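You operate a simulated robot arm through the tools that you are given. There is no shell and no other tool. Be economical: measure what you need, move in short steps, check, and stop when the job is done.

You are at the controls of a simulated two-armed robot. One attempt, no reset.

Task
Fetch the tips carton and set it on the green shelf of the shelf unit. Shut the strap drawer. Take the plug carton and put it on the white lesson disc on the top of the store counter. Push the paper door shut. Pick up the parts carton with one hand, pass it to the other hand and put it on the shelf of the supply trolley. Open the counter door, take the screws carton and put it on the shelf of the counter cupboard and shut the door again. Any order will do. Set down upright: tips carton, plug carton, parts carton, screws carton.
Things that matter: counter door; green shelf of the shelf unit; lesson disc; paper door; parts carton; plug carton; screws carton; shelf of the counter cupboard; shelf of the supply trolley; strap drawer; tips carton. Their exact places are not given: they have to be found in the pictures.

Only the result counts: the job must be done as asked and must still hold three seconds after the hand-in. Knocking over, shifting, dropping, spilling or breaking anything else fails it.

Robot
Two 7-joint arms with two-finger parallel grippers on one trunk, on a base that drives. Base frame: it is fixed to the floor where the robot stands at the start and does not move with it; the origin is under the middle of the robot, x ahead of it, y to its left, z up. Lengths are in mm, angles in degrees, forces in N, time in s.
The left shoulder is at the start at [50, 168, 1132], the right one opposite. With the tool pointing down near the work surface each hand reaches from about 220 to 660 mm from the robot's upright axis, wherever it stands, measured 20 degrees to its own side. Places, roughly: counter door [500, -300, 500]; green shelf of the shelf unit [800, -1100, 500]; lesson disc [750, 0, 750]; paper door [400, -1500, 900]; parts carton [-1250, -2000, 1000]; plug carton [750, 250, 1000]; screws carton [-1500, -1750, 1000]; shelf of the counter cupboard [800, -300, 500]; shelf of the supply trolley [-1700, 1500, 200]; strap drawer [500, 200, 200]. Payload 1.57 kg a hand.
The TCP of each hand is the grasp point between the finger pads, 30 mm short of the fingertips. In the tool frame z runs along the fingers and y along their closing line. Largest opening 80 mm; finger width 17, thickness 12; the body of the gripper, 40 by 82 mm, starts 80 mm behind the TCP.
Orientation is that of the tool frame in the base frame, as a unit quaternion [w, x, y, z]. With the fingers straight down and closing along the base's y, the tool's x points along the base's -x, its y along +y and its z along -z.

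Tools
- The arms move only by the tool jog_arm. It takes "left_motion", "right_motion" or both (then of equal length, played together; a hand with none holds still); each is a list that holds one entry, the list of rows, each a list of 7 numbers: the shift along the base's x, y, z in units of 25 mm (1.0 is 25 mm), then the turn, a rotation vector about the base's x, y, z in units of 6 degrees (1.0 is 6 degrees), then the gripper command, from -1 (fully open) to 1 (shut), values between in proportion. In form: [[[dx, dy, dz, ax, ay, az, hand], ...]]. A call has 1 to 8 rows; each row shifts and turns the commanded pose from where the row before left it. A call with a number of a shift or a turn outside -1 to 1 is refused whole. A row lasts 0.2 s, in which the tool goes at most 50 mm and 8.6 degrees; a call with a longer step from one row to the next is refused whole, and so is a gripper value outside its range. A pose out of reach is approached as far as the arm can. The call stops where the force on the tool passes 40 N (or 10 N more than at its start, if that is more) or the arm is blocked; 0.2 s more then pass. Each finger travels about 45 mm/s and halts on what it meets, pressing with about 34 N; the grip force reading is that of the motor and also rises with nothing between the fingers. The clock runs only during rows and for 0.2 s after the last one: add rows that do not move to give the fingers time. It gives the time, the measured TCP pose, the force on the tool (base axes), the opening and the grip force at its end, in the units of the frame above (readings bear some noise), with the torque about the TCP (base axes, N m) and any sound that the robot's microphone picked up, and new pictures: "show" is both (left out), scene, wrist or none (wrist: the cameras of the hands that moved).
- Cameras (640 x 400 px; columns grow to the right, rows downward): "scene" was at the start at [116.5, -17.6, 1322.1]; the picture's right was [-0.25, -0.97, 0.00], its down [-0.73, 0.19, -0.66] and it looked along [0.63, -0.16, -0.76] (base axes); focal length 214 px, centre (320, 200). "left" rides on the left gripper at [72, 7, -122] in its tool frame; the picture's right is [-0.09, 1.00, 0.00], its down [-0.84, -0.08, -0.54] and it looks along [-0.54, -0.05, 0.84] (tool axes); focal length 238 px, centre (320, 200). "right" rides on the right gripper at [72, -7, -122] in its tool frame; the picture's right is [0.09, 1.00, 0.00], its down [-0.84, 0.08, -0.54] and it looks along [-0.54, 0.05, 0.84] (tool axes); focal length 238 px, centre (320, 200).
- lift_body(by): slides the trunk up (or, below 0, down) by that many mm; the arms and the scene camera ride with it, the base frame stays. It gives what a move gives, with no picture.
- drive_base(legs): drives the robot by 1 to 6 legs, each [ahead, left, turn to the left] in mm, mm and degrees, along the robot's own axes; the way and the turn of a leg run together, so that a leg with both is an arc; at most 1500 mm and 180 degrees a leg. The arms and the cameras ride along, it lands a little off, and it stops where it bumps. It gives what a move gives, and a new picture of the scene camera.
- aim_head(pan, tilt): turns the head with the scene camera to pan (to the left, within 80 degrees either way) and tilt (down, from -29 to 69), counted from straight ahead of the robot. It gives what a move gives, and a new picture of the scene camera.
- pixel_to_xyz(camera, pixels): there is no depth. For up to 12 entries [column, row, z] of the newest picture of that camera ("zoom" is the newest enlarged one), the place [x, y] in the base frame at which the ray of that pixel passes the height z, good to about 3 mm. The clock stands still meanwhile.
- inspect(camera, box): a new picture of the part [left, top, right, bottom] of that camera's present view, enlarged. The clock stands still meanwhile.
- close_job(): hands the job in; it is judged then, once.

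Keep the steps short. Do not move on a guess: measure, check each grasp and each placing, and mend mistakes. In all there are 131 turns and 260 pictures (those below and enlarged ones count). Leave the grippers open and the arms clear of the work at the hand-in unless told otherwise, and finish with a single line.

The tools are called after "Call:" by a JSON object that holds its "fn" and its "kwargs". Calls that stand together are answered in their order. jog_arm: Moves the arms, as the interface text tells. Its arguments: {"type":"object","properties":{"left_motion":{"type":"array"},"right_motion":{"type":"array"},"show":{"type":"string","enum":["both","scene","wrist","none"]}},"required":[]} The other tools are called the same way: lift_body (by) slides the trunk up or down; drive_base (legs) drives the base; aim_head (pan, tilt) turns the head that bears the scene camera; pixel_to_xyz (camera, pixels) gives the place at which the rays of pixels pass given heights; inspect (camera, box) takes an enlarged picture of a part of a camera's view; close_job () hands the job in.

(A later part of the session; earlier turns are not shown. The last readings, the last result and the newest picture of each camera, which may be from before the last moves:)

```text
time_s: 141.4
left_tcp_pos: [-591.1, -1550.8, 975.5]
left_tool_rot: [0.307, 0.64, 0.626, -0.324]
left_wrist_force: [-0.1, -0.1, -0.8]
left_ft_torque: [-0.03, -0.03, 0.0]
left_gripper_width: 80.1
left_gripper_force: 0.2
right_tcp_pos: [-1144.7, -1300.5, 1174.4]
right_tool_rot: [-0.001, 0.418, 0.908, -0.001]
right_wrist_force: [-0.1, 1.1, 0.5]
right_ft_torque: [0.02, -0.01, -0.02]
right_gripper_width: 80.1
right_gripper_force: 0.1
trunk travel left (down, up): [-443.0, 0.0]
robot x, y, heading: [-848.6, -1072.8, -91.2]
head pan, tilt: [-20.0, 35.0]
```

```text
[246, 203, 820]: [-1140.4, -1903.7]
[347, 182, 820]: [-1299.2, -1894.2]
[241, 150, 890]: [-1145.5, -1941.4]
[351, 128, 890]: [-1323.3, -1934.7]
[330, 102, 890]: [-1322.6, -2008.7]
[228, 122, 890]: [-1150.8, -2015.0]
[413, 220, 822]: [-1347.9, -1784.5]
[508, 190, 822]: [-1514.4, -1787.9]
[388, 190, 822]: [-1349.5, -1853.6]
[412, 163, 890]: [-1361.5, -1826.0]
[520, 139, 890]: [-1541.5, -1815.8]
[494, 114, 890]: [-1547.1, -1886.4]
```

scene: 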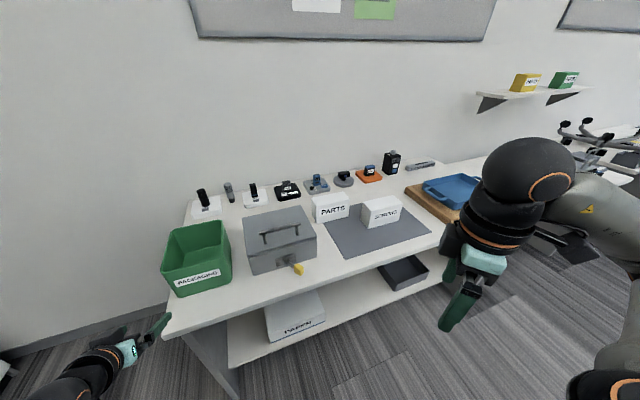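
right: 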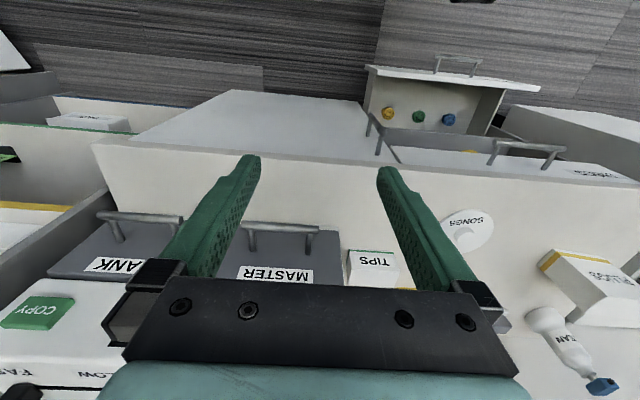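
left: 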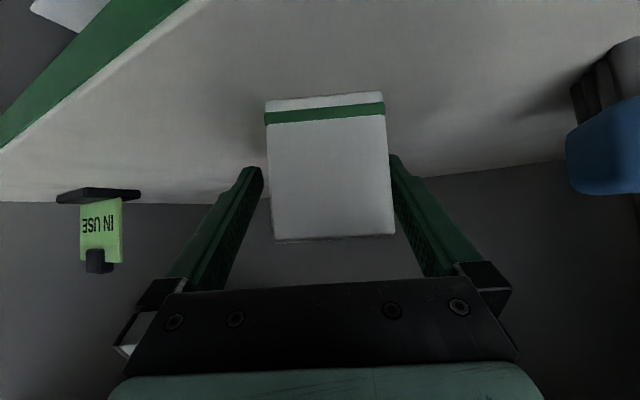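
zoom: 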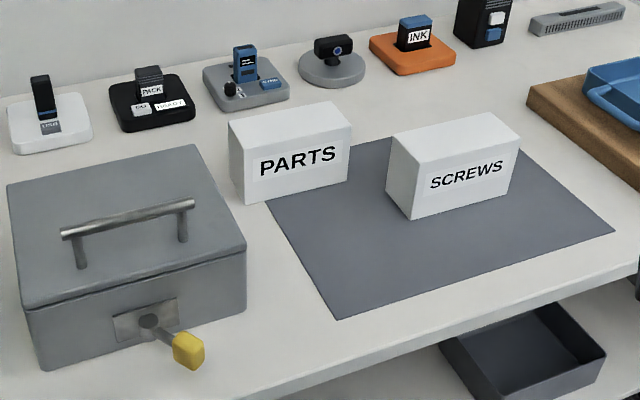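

Table top is at z≈820. PARTS is centred at about (-1220,-1933), 160×68×100. SCREWS is at about (-1431,-1821). I straighten the left hand to point down and turn it to close along y.

Call:
{"fn": "jog_arm", "kwargs": {"left_motion": [[[0, 0.3, 0.7, 1, 0, 0, -1], [0, 0.3, 0.7, 1, 0, 0, -1], [0, 0.3, 0.7, 1, 0, 0, -1], [0, 0.3, 0.7, 1, 0, 0, -1], [0, 0, 0.7, 1, 0, 0, -1], [0, 0, 0, 1, 0, 0, -1], [0, 0, 0, 1, 0, 0, -1], [0, 0, 0, 1, 0, 0, -1]]], "show": "none"}}

Call:
{"fn": "jog_arm", "kwargs": {"left_motion": [[[0, 0, 0, 0.8, 0, 0, -1], [0, 0, 0, 0, 0, -1, -1], [0, 0, 0, 0, 0, -1, -1], [0, 0, 0, 0, 0, -1, -1], [0, 0, 0, 0, 0, -1, -1], [0, 0, 0, 0, 0, -1, -1], [0, 0, 0, 0, 0, -1, -1], [0, 0, 0, 0, 0, -1, -1]]], "show": "none"}}

Call:
{"fn": "jog_arm", "kwargs": {"left_motion": [[[0, 0, 0, 0, 0, -1, -1], [0, 0, 0, 0, 0, -1, -1], [0, 0, 0, 0, 0, -1, -1], [0, 0, 0, 0, 0, -1, -1], [0, 0, 0, 0, 0, -1, -1], [0, 0, 0, 0, 0, -1, -1], [0, 0, 0, 0, 0, -1, -1], [0, 0, 0, 0, 0, -1, -1]]], "show": "none"}}

Call:
{"fn": "drive_base", "kwargs": {"legs": [[0, -560, 1], [150, 0, 0]]}}

```text
time_s: 143.2
left_tcp_pos: [-590.4, -1521.4, 1065.1]
left_tool_rot: [0.02, 0.709, 0.704, -0.039]
left_wrist_force: [-0.5, 0.2, -0.5]
left_ft_torque: [0.0, -0.02, -0.05]
left_gripper_width: 80.1
left_gripper_force: 0.1
right_tcp_pos: [-1144.0, -1300.6, 1174.9]
right_tool_rot: [-0.001, 0.419, 0.908, 0.0]
right_wrist_force: [-0.1, 0.0, -0.6]
right_ft_torque: [-0.01, -0.02, 0.0]
right_gripper_width: 80.2
right_gripper_force: 0.0
trunk travel left (down, up): [-443.0, 0.0]
robot x, y, heading: [-853.1, -1072.8, -91.0]
head pan, tilt: [-20.0, 35.0]
```

```text
time_s: 145.0
left_tcp_pos: [-590.1, -1520.1, 1063.8]
left_tool_rot: [-0.013, 0.916, 0.401, -0.008]
left_wrist_force: [-0.2, -0.3, 0.5]
left_ft_torque: [0.06, -0.01, 0.02]
left_gripper_width: 80.2
left_gripper_force: 0.2
right_tcp_pos: [-1144.0, -1300.3, 1173.8]
right_tool_rot: [-0.002, 0.418, 0.908, 0.0]
right_wrist_force: [-0.2, -0.3, 0.3]
right_ft_torque: [0.03, 0.03, 0.0]
right_gripper_width: 80.1
right_gripper_force: 0.3
trunk travel left (down, up): [-443.0, 0.0]
robot x, y, heading: [-851.0, -1073.2, -91.1]
head pan, tilt: [-20.0, 35.0]
```

```text
time_s: 146.8
left_tcp_pos: [-590.3, -1521.7, 1064.0]
left_tool_rot: [-0.015, 1.0, -0.005, -0.002]
left_wrist_force: [0.0, 0.1, 0.3]
left_ft_torque: [-0.01, -0.02, 0.0]
left_gripper_width: 79.9
left_gripper_force: 0.0
right_tcp_pos: [-1145.0, -1300.8, 1173.6]
right_tool_rot: [-0.001, 0.418, 0.909, 0.0]
right_wrist_force: [-1.0, -0.5, 0.2]
right_ft_torque: [0.03, -0.05, 0.03]
right_gripper_width: 80.1
right_gripper_force: 0.1
trunk travel left (down, up): [-443.0, 0.0]
robot x, y, heading: [-849.7, -1072.5, -91.1]
head pan, tilt: [-20.0, 35.0]
```

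```text
time_s: 153.1
left_tcp_pos: [-1134.1, -1657.6, 1063.2]
left_tool_rot: [-0.015, 1.0, 0.005, -0.002]
left_wrist_force: [-0.4, -0.8, -0.6]
left_ft_torque: [0.01, 0.0, -0.02]
left_gripper_width: 80.3
left_gripper_force: 0.0
right_tcp_pos: [-1692.9, -1446.0, 1174.4]
right_tool_rot: [-0.001, 0.411, 0.912, 0.0]
right_wrist_force: [0.2, 0.0, -0.4]
right_ft_torque: [0.03, 0.0, 0.0]
right_gripper_width: 80.1
right_gripper_force: 0.0
trunk travel left (down, up): [-443.0, 0.0]
robot x, y, heading: [-1402.6, -1213.8, -90.4]
head pan, tilt: [-20.0, 35.0]
```

scene: 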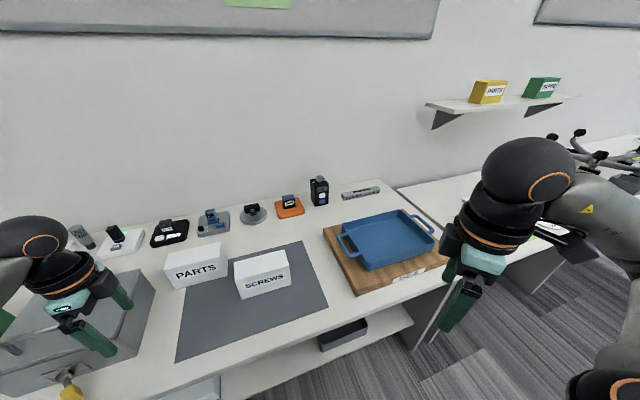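

Call:
{"fn": "inspect", "kwargs": {"camera": "scene", "box": [140, 220, 340, 345]}}

```text
3.20 times, centred on (240, 282) of scene
```

zoom: 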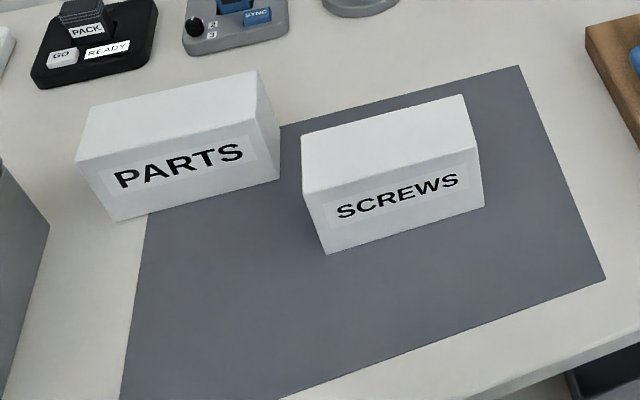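

Call:
{"fn": "pixel_to_xyz", "kwargs": {"camera": "zoom", "pixels": [[115, 221, 820], [278, 182, 820], [76, 161, 910], [275, 132, 910], [257, 71, 910], [92, 107, 910], [329, 254, 822], [484, 209, 822], [304, 193, 910], [479, 147, 910], [463, 95, 910], [302, 133, 910]]}}

Call:
{"fn": "inspect", "kwargs": {"camera": "left", "box": [0, 0, 640, 400]}}

```text
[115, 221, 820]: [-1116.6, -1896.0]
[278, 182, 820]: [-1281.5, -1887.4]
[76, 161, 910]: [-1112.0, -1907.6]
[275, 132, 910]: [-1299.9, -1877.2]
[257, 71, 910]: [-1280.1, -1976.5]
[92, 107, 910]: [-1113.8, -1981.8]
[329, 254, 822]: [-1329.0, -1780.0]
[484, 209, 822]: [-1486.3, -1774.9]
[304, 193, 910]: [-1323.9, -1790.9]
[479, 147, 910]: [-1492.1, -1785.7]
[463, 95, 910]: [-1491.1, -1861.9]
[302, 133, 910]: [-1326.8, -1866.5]
```

```text
1.00 times, centred on (320, 200) of left (not enlarged: the box is as wide or as high as the picture)
```

zoom: 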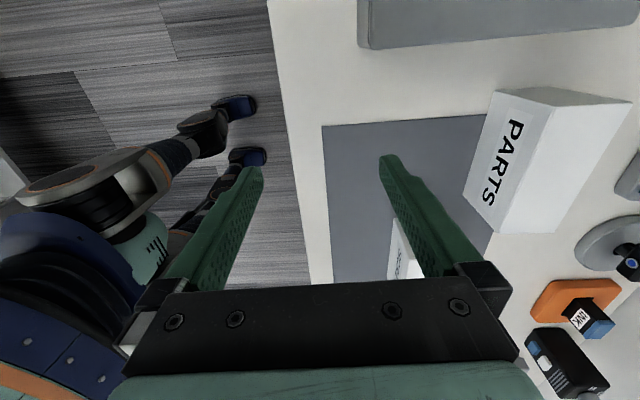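

Call:
{"fn": "pixel_to_xyz", "kwargs": {"camera": "zoom", "pixels": [[495, 92, 820], [495, 92, 845], [464, 192, 820], [464, 192, 845], [540, 92, 930], [632, 103, 930], [495, 233, 930], [555, 232, 930]]}}

```text
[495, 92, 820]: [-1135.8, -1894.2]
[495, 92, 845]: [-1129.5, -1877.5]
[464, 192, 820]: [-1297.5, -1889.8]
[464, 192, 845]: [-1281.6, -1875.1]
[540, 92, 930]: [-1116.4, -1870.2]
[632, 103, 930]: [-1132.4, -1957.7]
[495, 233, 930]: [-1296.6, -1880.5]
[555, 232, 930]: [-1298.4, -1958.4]
```

Triangulating again gives a table top at z≈845, with PARTS spanning x -1130..-1285 and its front at y≈-1872. I drive 100 mm nearer and bring the left hand over its right half.

Call:
{"fn": "drive_base", "kwargs": {"legs": [[100, 0, 0]]}}

Call:
{"fn": "jog_arm", "kwargs": {"left_motion": [[[-0.57, -0.75, 0, 0, 0, 0, -1], [-0.57, -0.75, 0, 0, 0, 0, -1], [-0.57, -0.75, 0, 0, 0, 0, -1], [-0.57, -0.75, 0, 0, 0, 0, -1], [-0.57, -0.75, 0, 0, 0, 0, -1], [-0.57, -0.75, 0, 0, 0, 0, -1], [-0.57, -0.75, 0, 0, 0, 0, -1], [-0.57, -0.75, -0.5, 0, 0, 0, -1]]]}}

```text
time_s: 154.3
left_tcp_pos: [-1136.2, -1756.6, 1063.2]
left_tool_rot: [-0.015, 1.0, 0.004, -0.001]
left_wrist_force: [-0.1, 0.2, 0.2]
left_ft_torque: [0.03, -0.03, 0.02]
left_gripper_width: 80.1
left_gripper_force: 0.0
right_tcp_pos: [-1692.0, -1543.0, 1173.9]
right_tool_rot: [-0.001, 0.411, 0.912, 0.001]
right_wrist_force: [-0.1, 0.2, -0.7]
right_ft_torque: [0.01, -0.02, -0.02]
right_gripper_width: 79.8
right_gripper_force: 0.0
trunk travel left (down, up): [-443.0, 0.0]
robot x, y, heading: [-1403.5, -1309.6, -90.1]
head pan, tilt: [-20.0, 35.0]
```

scene: 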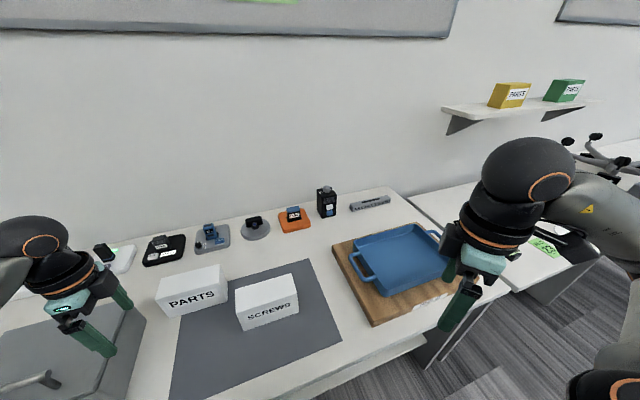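

```text
time_s: 156.1
left_tcp_pos: [-1249.0, -1906.0, 1050.6]
left_tool_rot: [-0.014, 1.0, 0.004, 0.0]
left_wrist_force: [-0.3, -0.2, -0.6]
left_ft_torque: [-0.01, 0.0, -0.01]
left_gripper_width: 80.1
left_gripper_force: 0.1
right_tcp_pos: [-1694.0, -1542.9, 1174.0]
right_tool_rot: [-0.001, 0.41, 0.912, 0.001]
right_wrist_force: [-0.5, 0.1, -0.3]
right_ft_torque: [-0.03, -0.01, 0.0]
right_gripper_width: 79.8
right_gripper_force: 0.0
trunk travel left (down, up): [-443.0, 0.0]
robot x, y, heading: [-1405.0, -1307.7, -90.4]
head pan, tilt: [-20.0, 35.0]
```

scene: 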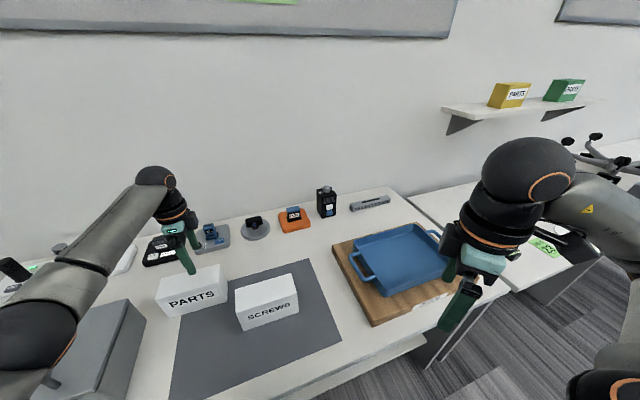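
left: 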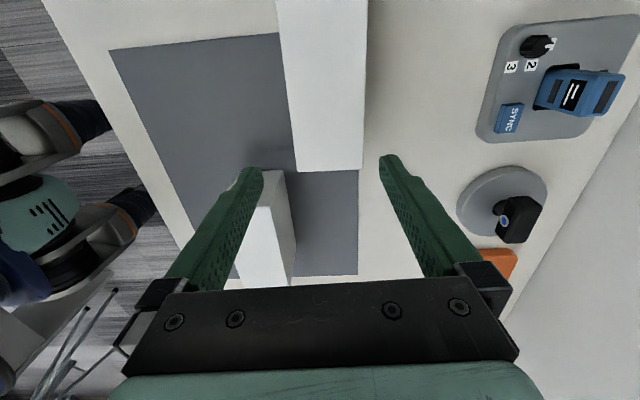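

Call:
{"fn": "pixel_to_xyz", "kwargs": {"camera": "left", "pixels": [[296, 170, 930], [363, 170, 930], [285, 60, 930], [366, 60, 930], [321, 160, 1020]]}}

```text
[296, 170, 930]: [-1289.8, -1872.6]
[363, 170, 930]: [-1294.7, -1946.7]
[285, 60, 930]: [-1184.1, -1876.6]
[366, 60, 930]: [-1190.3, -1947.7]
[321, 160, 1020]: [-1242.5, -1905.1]
```

The carton spans y -1874..-1947, centred at -1910. I shift 4 mm and go down to just above its top to check finger clearance.

Call:
{"fn": "jog_arm", "kwargs": {"left_motion": [[[0, -0.16, -0.9, 0, 0, 0, -1], [0, 0, -0.9, 0, 0, 0, -1], [0, 0, -0.9, 0, 0, 0, -1]]], "show": "wrist"}}

```text
time_s: 156.9
left_tcp_pos: [-1246.8, -1911.0, 985.4]
left_tool_rot: [-0.016, 1.0, 0.004, -0.001]
left_wrist_force: [0.0, -0.2, -0.5]
left_ft_torque: [-0.01, 0.0, -0.03]
left_gripper_width: 80.2
left_gripper_force: 0.1
right_tcp_pos: [-1691.9, -1541.7, 1174.4]
right_tool_rot: [-0.001, 0.41, 0.912, 0.0]
right_wrist_force: [0.0, -0.3, -0.3]
right_ft_torque: [0.04, -0.01, 0.03]
right_gripper_width: 80.0
right_gripper_force: 0.0
trunk travel left (down, up): [-443.0, 0.0]
robot x, y, heading: [-1404.1, -1309.7, -90.2]
head pan, tilt: [-20.0, 35.0]
```

left: 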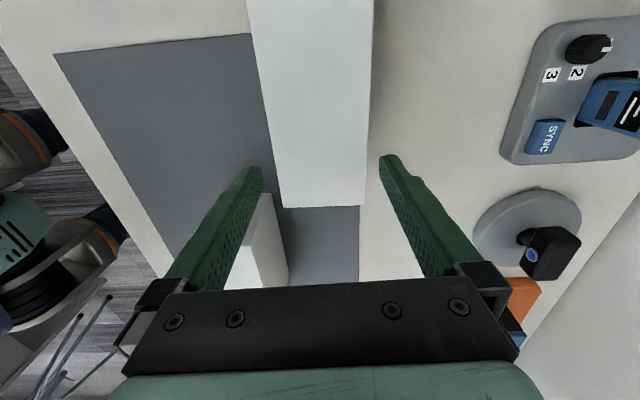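

Well centred. I descend to z≈888 and close.

Call:
{"fn": "jog_arm", "kwargs": {"left_motion": [[[0, 0, -0.6, 0, 0, 0, -1], [0, 0, -0.8, 0, 0, 0, -1], [0, 0, -0.8, 0, 0, 0, -1], [0, 0, -0.8, 0, 0, 0, -1], [0, 0, -0.8, 0, 0, 0, -1], [0, 0, 0, 0, 0, 0, 1], [0, 0, 0, 0, 0, 0, 1], [0, 0, 0, 0, 0, 0, 1]]], "show": "wrist"}}

```text
time_s: 158.7
left_tcp_pos: [-1246.7, -1902.0, 888.4]
left_tool_rot: [-0.014, 1.0, 0.004, -0.002]
left_wrist_force: [-0.2, -3.8, 1.4]
left_ft_torque: [-0.4, -0.04, -0.17]
left_gripper_width: 71.1
left_gripper_force: 34.5
left hand out of reach, approached as far as the arm can: row 4, 5
right_tcp_pos: [-1692.4, -1543.9, 1175.0]
right_tool_rot: [-0.001, 0.41, 0.912, 0.0]
right_wrist_force: [0.3, 0.4, -0.6]
right_ft_torque: [0.03, 0.04, 0.01]
right_gripper_width: 79.8
right_gripper_force: 0.0
trunk travel left (down, up): [-443.0, 0.0]
robot x, y, heading: [-1403.5, -1309.4, -90.2]
head pan, tilt: [-20.0, 35.0]
```

left: 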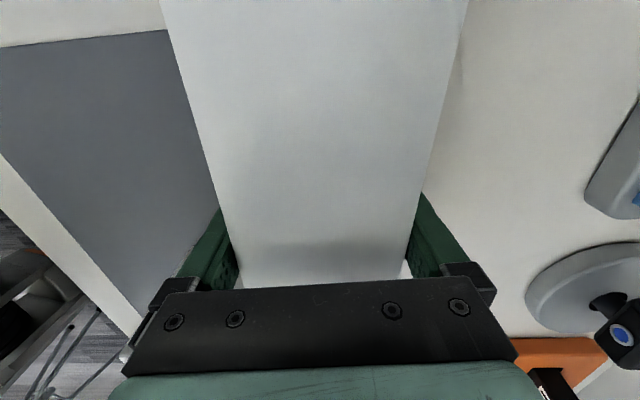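

Gripped (71 mm). I lift it while drawing it in a little.

Call:
{"fn": "jog_arm", "kwargs": {"left_motion": [[[0, 0.2, 0.6, 0, 0, 0, 1], [0, 0.3, 0.8, 0, 0, 0, 1], [0, 0.4, 0.8, 0, 0, 0, 1], [0, 0.6, 0.8, 0, 0, 0, 1], [0, 0.8, 0.8, 0, 0, 0, 1], [0, 0.8, 0.8, 0, 0, 0, 1], [0, 0.8, 0.8, 0, 0, 0, 1], [0, 0.8, 0.8, 0, 0, 0, 1]]], "show": "both"}}

```text
time_s: 160.5
left_tcp_pos: [-1245.3, -1784.4, 1044.3]
left_tool_rot: [-0.016, 1.0, 0.005, -0.001]
left_wrist_force: [0.2, 0.0, -3.3]
left_ft_torque: [0.01, 0.11, -0.01]
left_gripper_width: 71.1
left_gripper_force: 34.0
right_tcp_pos: [-1693.0, -1542.8, 1174.9]
right_tool_rot: [-0.001, 0.41, 0.912, -0.001]
right_wrist_force: [-0.2, -0.4, 0.6]
right_ft_torque: [0.01, -0.02, -0.02]
right_gripper_width: 80.2
right_gripper_force: 0.0
trunk travel left (down, up): [-443.0, 0.0]
robot x, y, heading: [-1402.9, -1311.6, -90.4]
head pan, tilt: [-20.0, 35.0]
```

scene: 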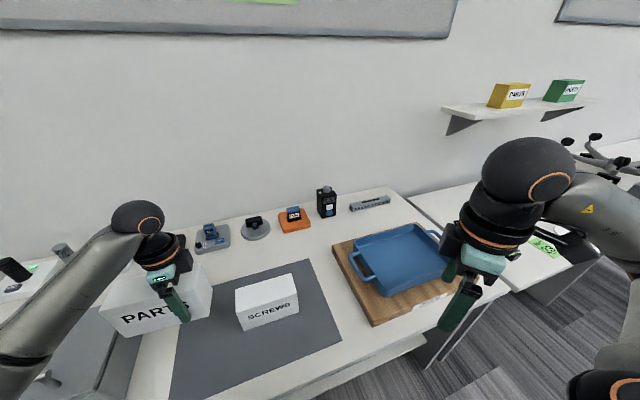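
left: 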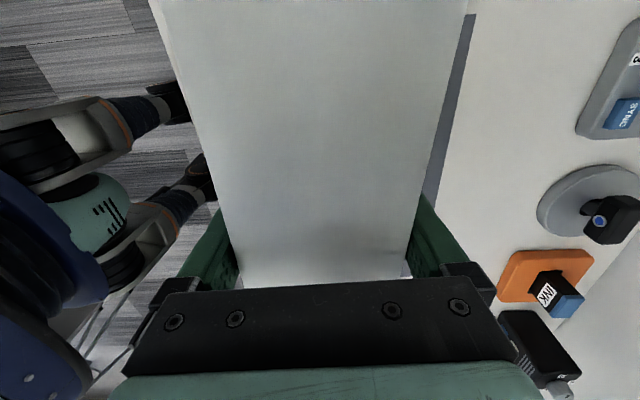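

PARTS is held (0.33 kg). I back away from the table. Then I turn the left hand 90° so the carton points away from me, and pitch the right hand forward ready to take the near end.

Call:
{"fn": "drive_base", "kwargs": {"legs": [[-350, 0, 0]]}}

Call:
{"fn": "jog_arm", "kwargs": {"left_motion": [[[-0.474, -0.23, -0.3, 0, 0, 1, 1], [-0.474, -0.23, -0.3, 0, 0, 1, 1], [-0.474, -0.23, -0.3, 0, 0, 1, 1], [-0.474, -0.23, -0.3, 0, 0, 1, 1], [-0.474, -0.23, -0.3, 0, 0, 1, 1], [-0.474, -0.23, -0.3, 0, 0, 1, 1], [-0.474, -0.23, -0.3, 0, 0, 1, 1], [-0.474, -0.23, -0.3, 0, 0, 1, 1]]], "right_motion": [[[0.3, -0.34, -0.62, 0, 0, -1, -1], [0.3, -0.34, -0.62, 0, 0, -1, -1], [0.3, -0.34, -0.62, 0, 0, -1, -1], [0.3, -0.34, -0.62, 0, 0, -1, -1], [0.3, -0.34, -0.62, 0, 0, -1, -1], [0.3, -0.34, -0.62, 0, 0, -1, -1], [0.3, -0.34, -0.62, 0, 0, -1, -1], [0.3, -0.34, -0.62, -1, 0, 0, -1]]], "show": "scene"}}

```text
time_s: 162.8
left_tcp_pos: [-1245.6, -1424.9, 1044.8]
left_tool_rot: [-0.015, 1.0, 0.004, -0.002]
left_wrist_force: [-0.4, 0.4, -3.1]
left_ft_torque: [0.0, 0.12, 0.01]
left_gripper_width: 71.1
left_gripper_force: 33.8
right_tcp_pos: [-1691.0, -1183.7, 1174.9]
right_tool_rot: [-0.001, 0.41, 0.912, 0.0]
right_wrist_force: [-0.3, -0.4, -0.1]
right_ft_torque: [-0.02, 0.0, 0.03]
right_gripper_width: 80.0
right_gripper_force: 0.0
trunk travel left (down, up): [-443.0, 0.0]
robot x, y, heading: [-1397.5, -945.8, -90.3]
head pan, tilt: [-20.0, 35.0]
```

scene: 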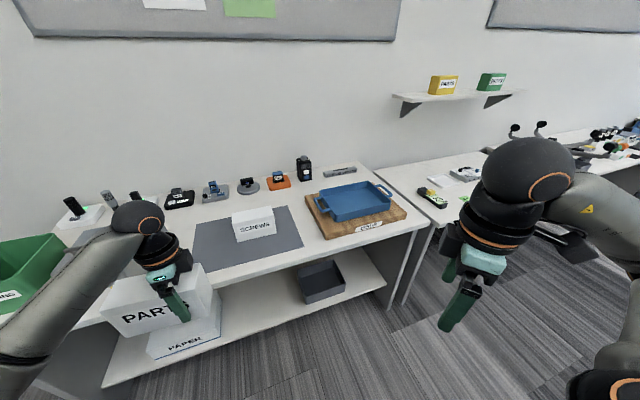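

```text
time_s: 164.6
left_tcp_pos: [-1340.1, -1471.4, 985.5]
left_tool_rot: [-0.013, 0.911, 0.411, -0.007]
left_wrist_force: [-0.4, -0.2, -2.4]
left_ft_torque: [-0.07, 0.07, 0.02]
left_gripper_width: 71.2
left_gripper_force: 33.5
right_tcp_pos: [-1631.5, -1252.3, 1049.9]
right_tool_rot: [0.036, 0.71, 0.702, -0.037]
right_wrist_force: [-1.4, 0.3, 1.0]
right_ft_torque: [0.01, 0.01, -0.02]
right_gripper_width: 79.9
right_gripper_force: 0.1
trunk travel left (down, up): [-443.0, 0.0]
robot x, y, heading: [-1400.8, -950.3, -90.4]
head pan, tilt: [-20.0, 35.0]
```

scene: 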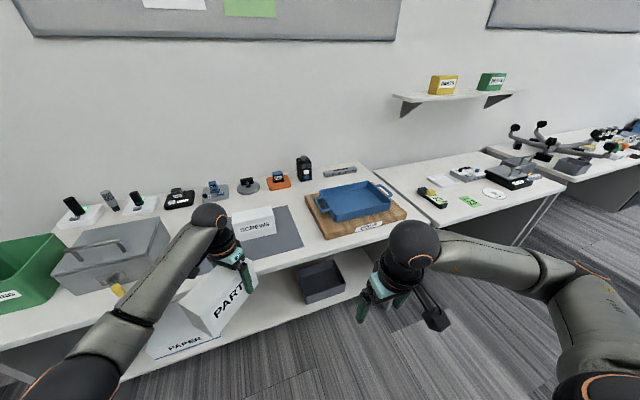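

Going well. I continue the turn and the right hand's pitch.

Call:
{"fn": "jog_arm", "kwargs": {"left_motion": [[[-0.474, -0.23, -0.3, 0, 0, 1, 1], [-0.474, -0.23, -0.3, 0, 0, 1, 1], [-0.474, -0.23, -0.3, 0, 0, 1, 1], [-0.474, -0.23, -0.3, 0, 0, 1, 1], [-0.474, -0.23, -0.3, 0, 0, 1, 1], [-0.474, -0.23, -0.3, 0, 0, 1, 1], [-0.474, -0.23, -0.3, 0, 0, 1, 1], [0, 0, 0, 0, 0, 0, 1]]], "right_motion": [[[0.2, -0.34, -0.62, -1, 0, 0, -1], [0.2, -0.34, -0.62, -1, 0, 0, -1], [0.2, -0.34, -0.62, -1, 0, 0, -1], [0.2, -0.34, -0.62, -1, 0, 0, -1], [0.2, -0.34, -0.62, -1, 0, 0, -1], [0.2, -0.34, -0.62, -1, 0, 0, -1], [0.2, -0.34, -0.62, -1, 0, 0, -1], [0.2, -0.34, -0.62, -1, 0, 0, -1]]], "show": "both"}}

```text
time_s: 166.4
left_tcp_pos: [-1421.2, -1511.7, 932.2]
left_tool_rot: [-0.008, 0.704, 0.71, -0.013]
left_wrist_force: [0.9, 0.0, -3.2]
left_ft_torque: [-0.11, 0.03, 0.04]
left_gripper_width: 71.1
left_gripper_force: 33.4
right_tcp_pos: [-1607.6, -1304.0, 970.7]
right_tool_rot: [0.218, 0.675, 0.67, -0.217]
right_wrist_force: [0.2, -0.6, 0.4]
right_ft_torque: [0.01, -0.03, -0.02]
right_gripper_width: 80.0
right_gripper_force: 0.1
right hand out of reach, approached as far as the arm can: row 2, 3, 6, 7, 8
trunk travel left (down, up): [-443.0, 0.0]
robot x, y, heading: [-1400.6, -952.0, -90.4]
head pan, tilt: [-20.0, 35.0]
```

scene: 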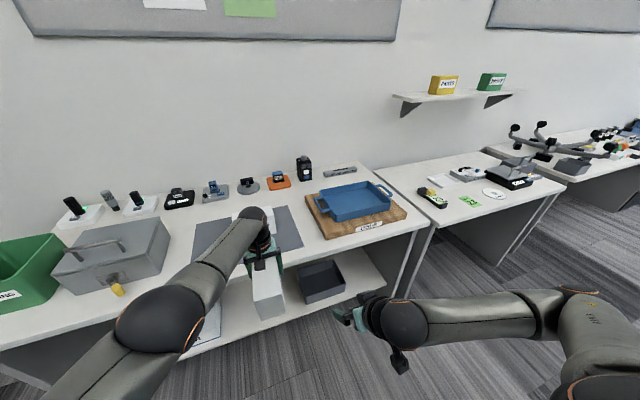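
right: 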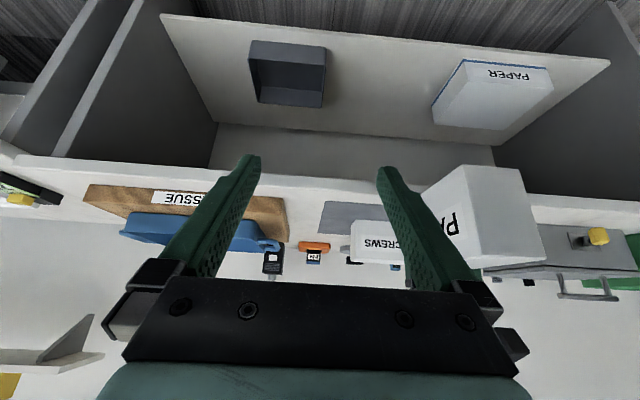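
left: 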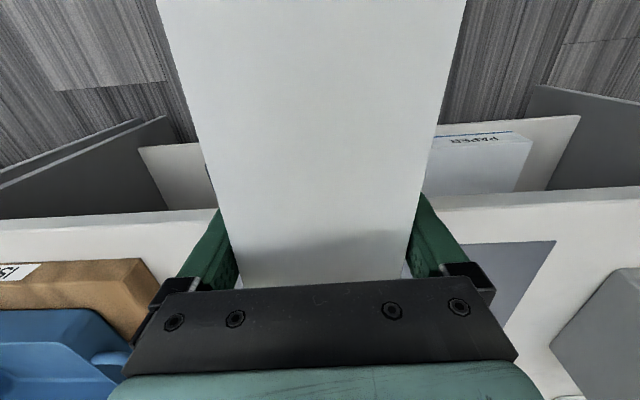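

The carton now points straight away from me, held by its far end. The right hand is near its inner limit, so I move it forward to see whether its pitch settles.

Call:
{"fn": "jog_arm", "kwargs": {"right_motion": [[[0, -0.9, -0.3, 0, 0, 0, -1], [0, -0.9, -0.3, 0, 0, 0, -1], [0, -0.9, -0.3, 0, 0, 0, -1], [0, -0.6, -0.3, 0, 0, 0, -1]]], "show": "none"}}

```text
time_s: 167.4
left_tcp_pos: [-1421.4, -1510.7, 932.6]
left_tool_rot: [-0.008, 0.704, 0.71, -0.011]
left_wrist_force: [-0.8, -0.1, -3.8]
left_ft_torque: [-0.08, 0.01, -0.01]
left_gripper_width: 71.0
left_gripper_force: 34.2
right_tcp_pos: [-1607.8, -1384.5, 939.7]
right_tool_rot: [0.218, 0.676, 0.67, -0.217]
right_wrist_force: [0.2, 0.3, -0.3]
right_ft_torque: [0.01, -0.01, -0.02]
right_gripper_width: 80.0
right_gripper_force: 0.1
trunk travel left (down, up): [-443.0, 0.0]
robot x, y, heading: [-1398.3, -950.6, -90.0]
head pan, tilt: [-20.0, 35.0]
```

Call:
{"fn": "jog_arm", "kwargs": {"right_motion": [[[0, 0, -0.2, -1, 0, 0, -1], [0, 0, -0.2, -1, 0, 0, -1], [0, 0, -0.2, -1, 0, 0, -1], [0, 0, 0, 0, 0, 0, -1]]], "show": "both"}}

```text
time_s: 168.4
left_tcp_pos: [-1420.4, -1511.5, 933.0]
left_tool_rot: [-0.009, 0.703, 0.711, -0.011]
left_wrist_force: [0.4, 0.0, -2.4]
left_ft_torque: [-0.12, -0.03, -0.03]
left_gripper_width: 71.0
left_gripper_force: 34.1
right_tcp_pos: [-1603.9, -1388.3, 942.8]
right_tool_rot: [0.25, 0.659, 0.668, -0.239]
right_wrist_force: [0.5, 0.5, 0.3]
right_ft_torque: [0.01, -0.01, 0.01]
right_gripper_width: 80.1
right_gripper_force: 0.0
right hand out of reach, approached as far as the arm can: row 1, 2, 3
trunk travel left (down, up): [-443.0, 0.0]
robot x, y, heading: [-1401.3, -954.5, -90.3]
head pan, tilt: [-20.0, 35.0]
```

scene: 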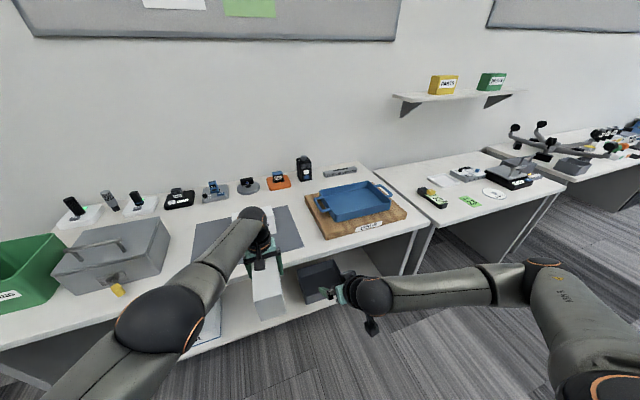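
right: 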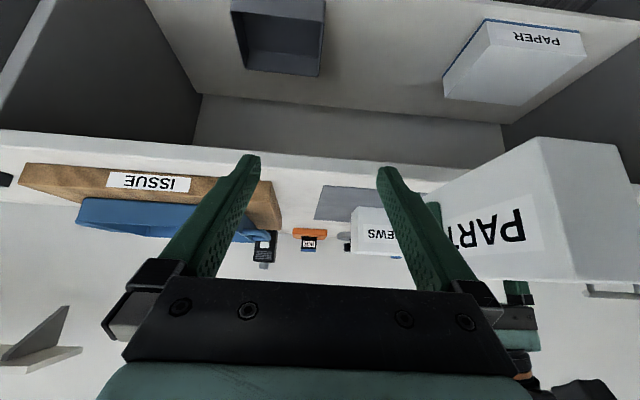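

The right wrist can't bend that far straight ahead. It's more natural for it to point left-forward, so I turn both the carton and the right hand by 48° to the left.

Call:
{"fn": "jog_arm", "kwargs": {"left_motion": [[[0, 0, 0, 0, 0, 1, 1], [0, 0, 0, 0, 0, 1, 1], [0, 0, 0, 0, 0, 1, 1], [0, 0, 0, 0, 0, 1, 1], [0, 0, 0, 0, 0, 1, 1], [0, 0, 0, 0, 0, 1, 1], [0, 0, 0, 0, 0, 1, 1], [0, 0, 0, 0, 0, 1, 1]]], "right_motion": [[[0, 0, 0, 0, 0, 1, -1], [0, 0, 0, 0, 0, 1, -1], [0, 0, 0, 0, 0, 1, -1], [0, 0, 0, 0, 0, 1, -1], [0, 0, 0, 0, 0, 1, -1], [0, 0, 0, 0, 0, 1, -1], [0, 0, 0, 0, 0, 1, -1], [0, 0, 0, 0, 0, 1, -1]]], "show": "both"}}

```text
time_s: 170.2
left_tcp_pos: [-1421.3, -1511.9, 930.3]
left_tool_rot: [-0.003, 0.354, 0.935, -0.015]
left_wrist_force: [0.2, 0.6, -3.7]
left_ft_torque: [-0.08, -0.06, 0.02]
left_gripper_width: 70.9
left_gripper_force: 34.2
right_tcp_pos: [-1599.7, -1390.7, 943.0]
right_tool_rot: [0.327, 0.337, 0.875, -0.117]
right_wrist_force: [0.7, 0.6, -0.8]
right_ft_torque: [0.0, 0.0, 0.0]
right_gripper_width: 80.0
right_gripper_force: 0.0
right hand out of reach, approached as far as the arm can: row 8
trunk travel left (down, up): [-443.0, 0.0]
robot x, y, heading: [-1401.2, -951.1, -90.4]
head pan, tilt: [-20.0, 35.0]
```

scene: 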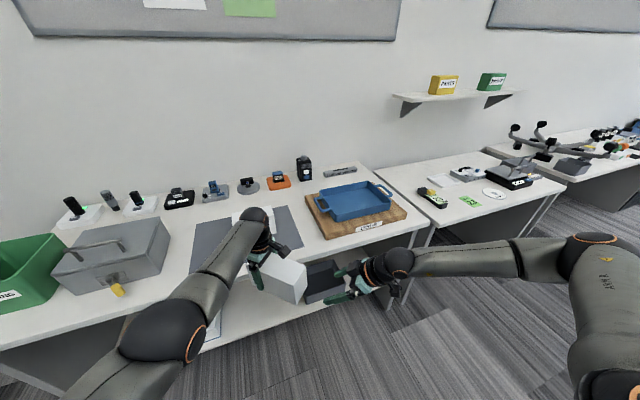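
right: 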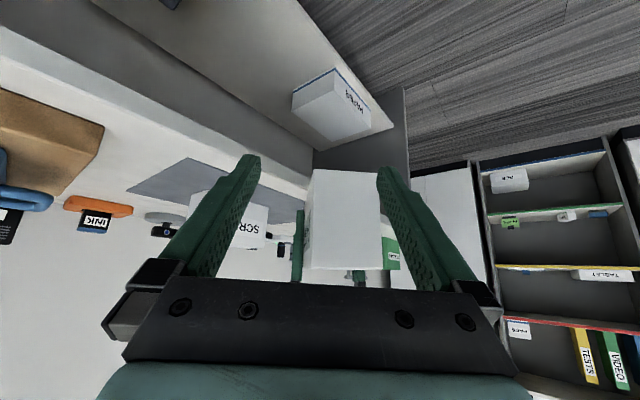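
left: 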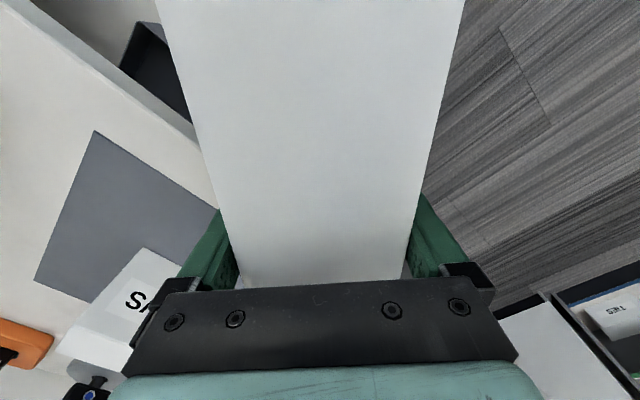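

The right hand faces the carton's free end squarely, offset 27 mm sideways. I align it first, then check.

Call:
{"fn": "jog_arm", "kwargs": {"right_motion": [[[0.36, 0.41, -0.36, 0, 0, 0, -1], [0.36, 0.41, -0.36, 0, 0, 0, -1], [0.4, -0.35, 0, 0, 0, 0, -1], [0.4, -0.35, 0, 0, 0, 0, -1], [0, 0, 0, 0, 0, 0, -1]]], "show": "wrist"}}

```text
time_s: 171.4
left_tcp_pos: [-1422.2, -1512.0, 932.0]
left_tool_rot: [-0.004, 0.355, 0.935, -0.014]
left_wrist_force: [-0.3, 0.0, -2.3]
left_ft_torque: [-0.09, -0.1, -0.02]
left_gripper_width: 70.8
left_gripper_force: 34.1
right_tcp_pos: [-1560.6, -1385.4, 923.4]
right_tool_rot: [0.327, 0.33, 0.878, -0.118]
right_wrist_force: [0.3, 0.3, -0.4]
right_ft_torque: [-0.01, -0.03, 0.01]
right_gripper_width: 79.7
right_gripper_force: 0.0
trunk travel left (down, up): [-443.0, 0.0]
robot x, y, heading: [-1402.5, -946.9, -90.3]
head pan, tilt: [-20.0, 35.0]
```

right: 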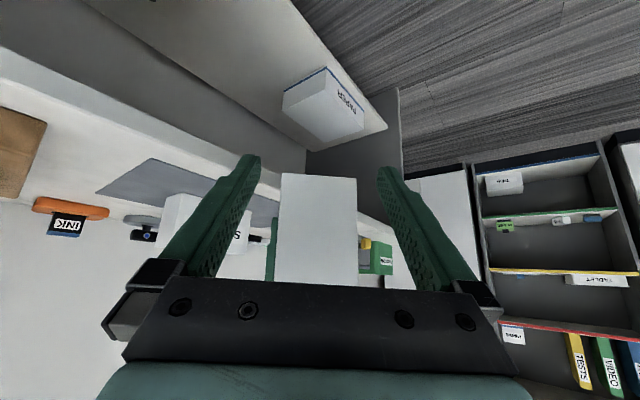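

Centred. I advance along the carton so the fingers straddle it.

Call:
{"fn": "jog_arm", "kwargs": {"right_motion": [[[0.61, -0.57, 0, 0, 0, 0, -1], [0.61, -0.56, 0, 0, 0, 0, -1], [0.61, -0.55, 0, 0, 0, 0, -1], [0.61, -0.55, 0, 0, 0, 0, -1], [0, 0, 0, 0, 0, 0, -1]]], "show": "both"}}

```text
time_s: 172.6
left_tcp_pos: [-1422.0, -1512.4, 932.3]
left_tool_rot: [-0.003, 0.354, 0.935, -0.014]
left_wrist_force: [-1.1, -0.5, -3.5]
left_ft_torque: [-0.1, -0.11, 0.1]
left_gripper_width: 70.5
left_gripper_force: 34.6
right_tcp_pos: [-1500.5, -1440.7, 924.3]
right_tool_rot: [0.326, 0.329, 0.879, -0.116]
right_wrist_force: [-0.4, 0.1, 0.4]
right_ft_torque: [-0.04, -0.01, 0.01]
right_gripper_width: 79.9
right_gripper_force: 0.0
trunk travel left (down, up): [-443.0, 0.0]
robot x, y, heading: [-1400.3, -948.5, -90.2]
head pan, tilt: [-20.0, 35.0]
```

scene: 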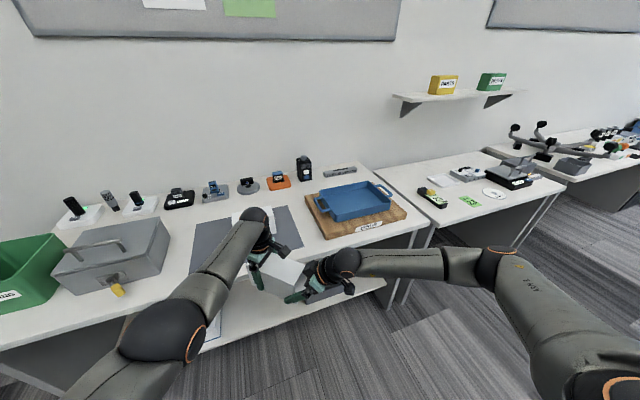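
right: 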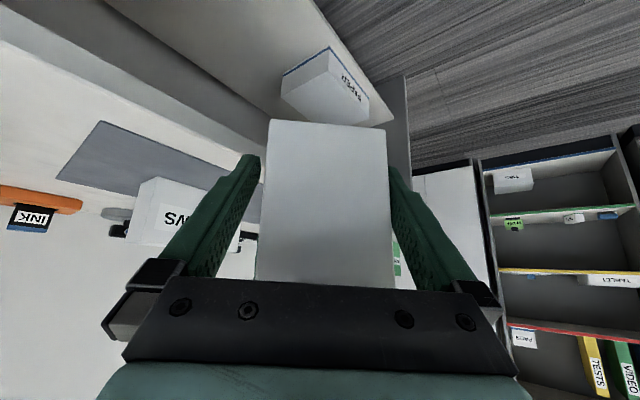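

Call:
{"fn": "jog_arm", "kwargs": {"right_motion": [[[0.06, 0.07, 0, 0, 0, 0, -1], [0.3, -0.27, 0, 0, 0, 0, -1], [0.3, -0.27, 0, 0, 0, 0, -1], [0, 0, 0, 0, 0, 0, -1]]], "show": "wrist"}}

```text
time_s: 173.6
left_tcp_pos: [-1422.6, -1512.2, 931.4]
left_tool_rot: [-0.005, 0.355, 0.935, -0.014]
left_wrist_force: [-0.5, 0.0, -2.9]
left_ft_torque: [-0.05, -0.1, -0.01]
left_gripper_width: 70.5
left_gripper_force: 33.9
right_tcp_pos: [-1482.8, -1451.6, 924.7]
right_tool_rot: [0.327, 0.33, 0.878, -0.117]
right_wrist_force: [-0.1, -0.3, 0.1]
right_ft_torque: [0.03, -0.02, 0.01]
right_gripper_width: 79.9
right_gripper_force: 0.2
trunk travel left (down, up): [-443.0, 0.0]
robot x, y, heading: [-1403.2, -952.3, -90.0]
head pan, tilt: [-20.0, 35.0]
```

right: 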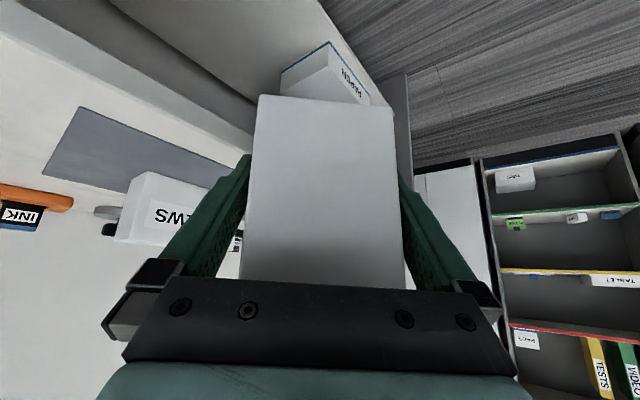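

Fingers straddle the carton with no contact forces. I close the right hand while the left still holds.

Call:
{"fn": "jog_arm", "kwargs": {"right_motion": [[[0, 0, 0, 0, 0, 0, 0.5], [0, 0, 0, 0, 0, 0, 1], [0, 0, 0, 0, 0, 0, 1], [0, 0, 0, 0, 0, 0, 1]]], "show": "none"}}

```text
time_s: 174.6
left_tcp_pos: [-1421.1, -1510.0, 930.8]
left_tool_rot: [-0.004, 0.354, 0.935, -0.012]
left_wrist_force: [4.0, 6.2, 2.0]
left_ft_torque: [2.38, -0.8, 0.38]
left_gripper_width: 70.0
left_gripper_force: 34.4
right_tcp_pos: [-1484.3, -1453.5, 923.8]
right_tool_rot: [0.325, 0.33, 0.878, -0.12]
right_wrist_force: [-2.2, -5.9, -1.8]
right_ft_torque: [-2.13, 1.01, -0.87]
right_gripper_width: 71.7
right_gripper_force: 34.2
trunk travel left (down, up): [-443.0, 0.0]
robot x, y, heading: [-1402.6, -948.5, -90.3]
head pan, tilt: [-20.0, 35.0]
```

Both hands hold it. I open the left hand and lift it straight away.

Call:
{"fn": "jog_arm", "kwargs": {"left_motion": [[[0, 0, 0, 0, 0, 0, -0.5], [0, 0, 0, 0, 0, 0, -1], [0, 0, 0, 0, 0, 0, -1], [0, 0, 0.6, 0, 0, 0, -1], [0, 0, 1, 0, 0, 0, -1], [0, 0, 1, 0, 0, 0, -1], [0, 0, 1, 0, 0, 0, -1], [0, 0, 1, 0, 0, 0, -1]]], "show": "both"}}

```text
time_s: 176.4
left_tcp_pos: [-1421.9, -1510.5, 1048.2]
left_tool_rot: [-0.004, 0.354, 0.935, -0.015]
left_wrist_force: [-0.4, 0.5, 0.7]
left_ft_torque: [0.0, 0.02, -0.01]
left_gripper_width: 80.0
left_gripper_force: 0.0
right_tcp_pos: [-1483.4, -1450.9, 923.6]
right_tool_rot: [0.325, 0.33, 0.879, -0.116]
right_wrist_force: [-0.3, -0.2, -2.8]
right_ft_torque: [0.09, 0.11, 0.02]
right_gripper_width: 69.7
right_gripper_force: 33.7
trunk travel left (down, up): [-443.0, 0.0]
robot x, y, heading: [-1398.6, -947.9, -90.2]
head pan, tilt: [-20.0, 35.0]
```

scene: 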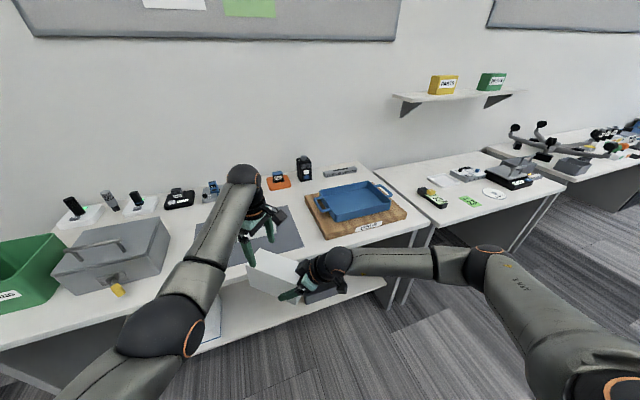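
left: 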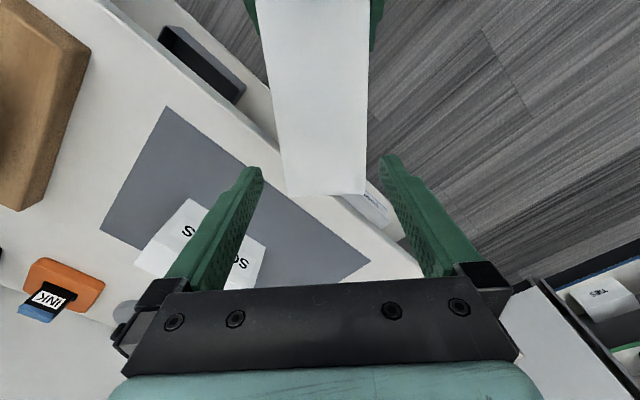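

Handover done: the right hand holds PARTS alone. I turn around toward the supply trolley and look.

Call:
{"fn": "drive_base", "kwargs": {"legs": [[-100, 0, 0], [0, 0, 180]]}}

Call:
{"fn": "aim_head", "kwargs": {"pan": 10, "tilt": 15}}

```text
time_s: 184.7
left_tcp_pos: [-1342.8, -296.0, 1047.0]
left_tool_rot: [-0.015, 0.923, -0.385, 0.005]
left_wrist_force: [0.9, -0.2, 0.1]
left_ft_torque: [-0.02, 0.0, 0.04]
left_gripper_width: 79.9
left_gripper_force: 0.1
right_tcp_pos: [-1283.5, -358.0, 923.6]
right_tool_rot: [-0.127, 0.867, -0.359, -0.321]
right_wrist_force: [-0.5, -0.7, -2.6]
right_ft_torque: [-0.12, -0.09, 0.02]
right_gripper_width: 70.0
right_gripper_force: 33.8
trunk travel left (down, up): [-443.0, 0.0]
robot x, y, heading: [-1402.2, -855.2, 86.0]
head pan, tilt: [-20.0, 35.0]
```

scene: 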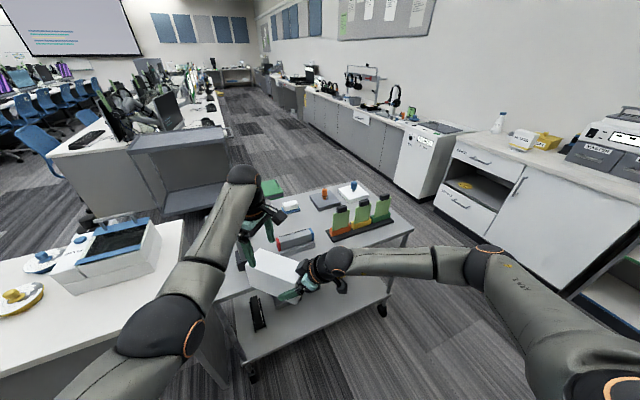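

```text
time_s: 185.7
left_tcp_pos: [-1341.5, -295.6, 1047.1]
left_tool_rot: [-0.014, 0.923, -0.385, 0.004]
left_wrist_force: [0.2, 0.1, -0.7]
left_ft_torque: [0.03, -0.04, 0.01]
left_gripper_width: 79.7
left_gripper_force: 0.1
right_tcp_pos: [-1285.1, -358.6, 924.0]
right_tool_rot: [-0.127, 0.867, -0.358, -0.323]
right_wrist_force: [0.3, -0.4, -2.0]
right_ft_torque: [-0.11, -0.12, 0.0]
right_gripper_width: 70.1
right_gripper_force: 33.4
trunk travel left (down, up): [-443.0, 0.0]
robot x, y, heading: [-1401.7, -852.0, 86.0]
head pan, tilt: [10.0, 15.0]
```

scene: 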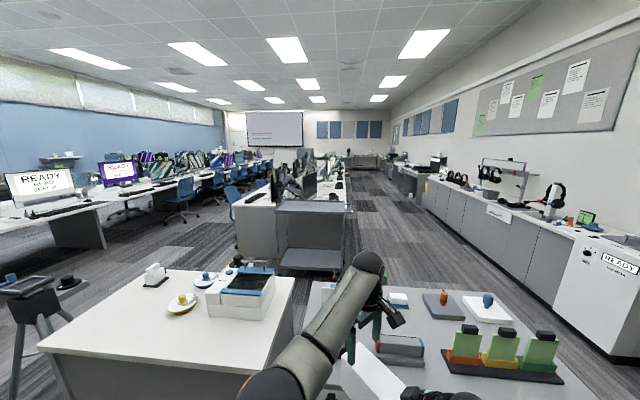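

A wheeled table is just ahead. The grey trolley with a low shelf is further on at column 315. I measure these before driving.

Call:
{"fn": "inspect", "kwargs": {"camera": "scene", "box": [220, 170, 420, 295]}}

Call:
{"fn": "pixel_to_xyz", "kwargs": {"camera": "scene", "pixels": [[293, 278, 800], [40, 345, 800], [283, 268, 0], [340, 270, 0], [283, 240, 300], [345, 205, 800], [345, 205, 900], [310, 282, 850], [310, 282, 750], [460, 310, 800]]}}

```text
3.20 times, centred on (320, 232) of scene
```

zoom: 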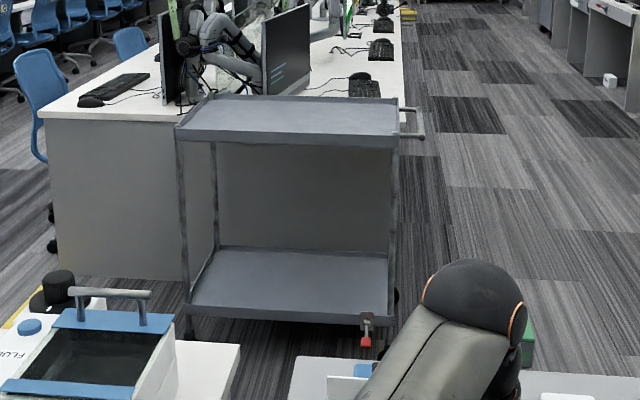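

```text
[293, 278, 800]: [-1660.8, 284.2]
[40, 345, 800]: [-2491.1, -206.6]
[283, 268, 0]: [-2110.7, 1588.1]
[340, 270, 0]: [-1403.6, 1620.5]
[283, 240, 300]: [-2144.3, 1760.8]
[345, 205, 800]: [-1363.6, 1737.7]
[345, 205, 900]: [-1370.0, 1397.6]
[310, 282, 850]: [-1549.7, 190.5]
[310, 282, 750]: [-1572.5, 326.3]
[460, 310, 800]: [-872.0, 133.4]
```

The supply trolley has a top tray and a low open shelf. I raise the right hand, back off, go round by the aisle on the right and drive north.

Call:
{"fn": "jog_arm", "kwargs": {"right_motion": [[[0, 0, 0.8, 0, 0, 0, 1], [0, 0, 0.8, 0, 0, 0, 1], [0, 0, 0.8, 0, 0, 0, 1]]], "show": "none"}}

Call:
{"fn": "drive_base", "kwargs": {"legs": [[-330, 0, 4], [0, -850, 0]]}}

```text
time_s: 186.4
left_tcp_pos: [-1342.5, -296.3, 1047.2]
left_tool_rot: [-0.014, 0.923, -0.385, 0.005]
left_wrist_force: [-0.4, 0.3, -0.2]
left_ft_torque: [-0.02, 0.02, 0.01]
left_gripper_width: 80.1
left_gripper_force: 0.0
right_tcp_pos: [-1284.0, -358.0, 984.8]
right_tool_rot: [-0.128, 0.866, -0.36, -0.322]
right_wrist_force: [-0.4, 0.6, -2.5]
right_ft_torque: [-0.06, -0.08, -0.04]
right_gripper_width: 69.9
right_gripper_force: 34.1
trunk travel left (down, up): [-443.0, 0.0]
robot x, y, heading: [-1401.3, -853.9, 85.9]
head pan, tilt: [10.0, 15.0]
```

```text
time_s: 196.1
left_tcp_pos: [-557.5, -618.9, 1046.2]
left_tool_rot: [-0.015, 0.939, -0.343, 0.003]
left_wrist_force: [0.3, 0.0, 0.0]
left_ft_torque: [0.0, -0.02, -0.04]
left_gripper_width: 79.8
left_gripper_force: 0.0
right_tcp_pos: [-492.7, -676.4, 983.8]
right_tool_rot: [-0.113, 0.882, -0.319, -0.327]
right_wrist_force: [-0.3, 0.6, -2.9]
right_ft_torque: [-0.1, -0.12, 0.01]
right_gripper_width: 70.0
right_gripper_force: 34.1
trunk travel left (down, up): [-443.0, 0.0]
robot x, y, heading: [-562.9, -1175.8, 91.2]
head pan, tilt: [10.0, 15.0]
```

scene: 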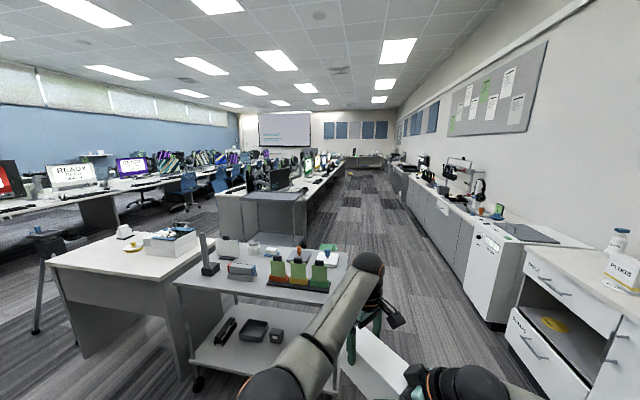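

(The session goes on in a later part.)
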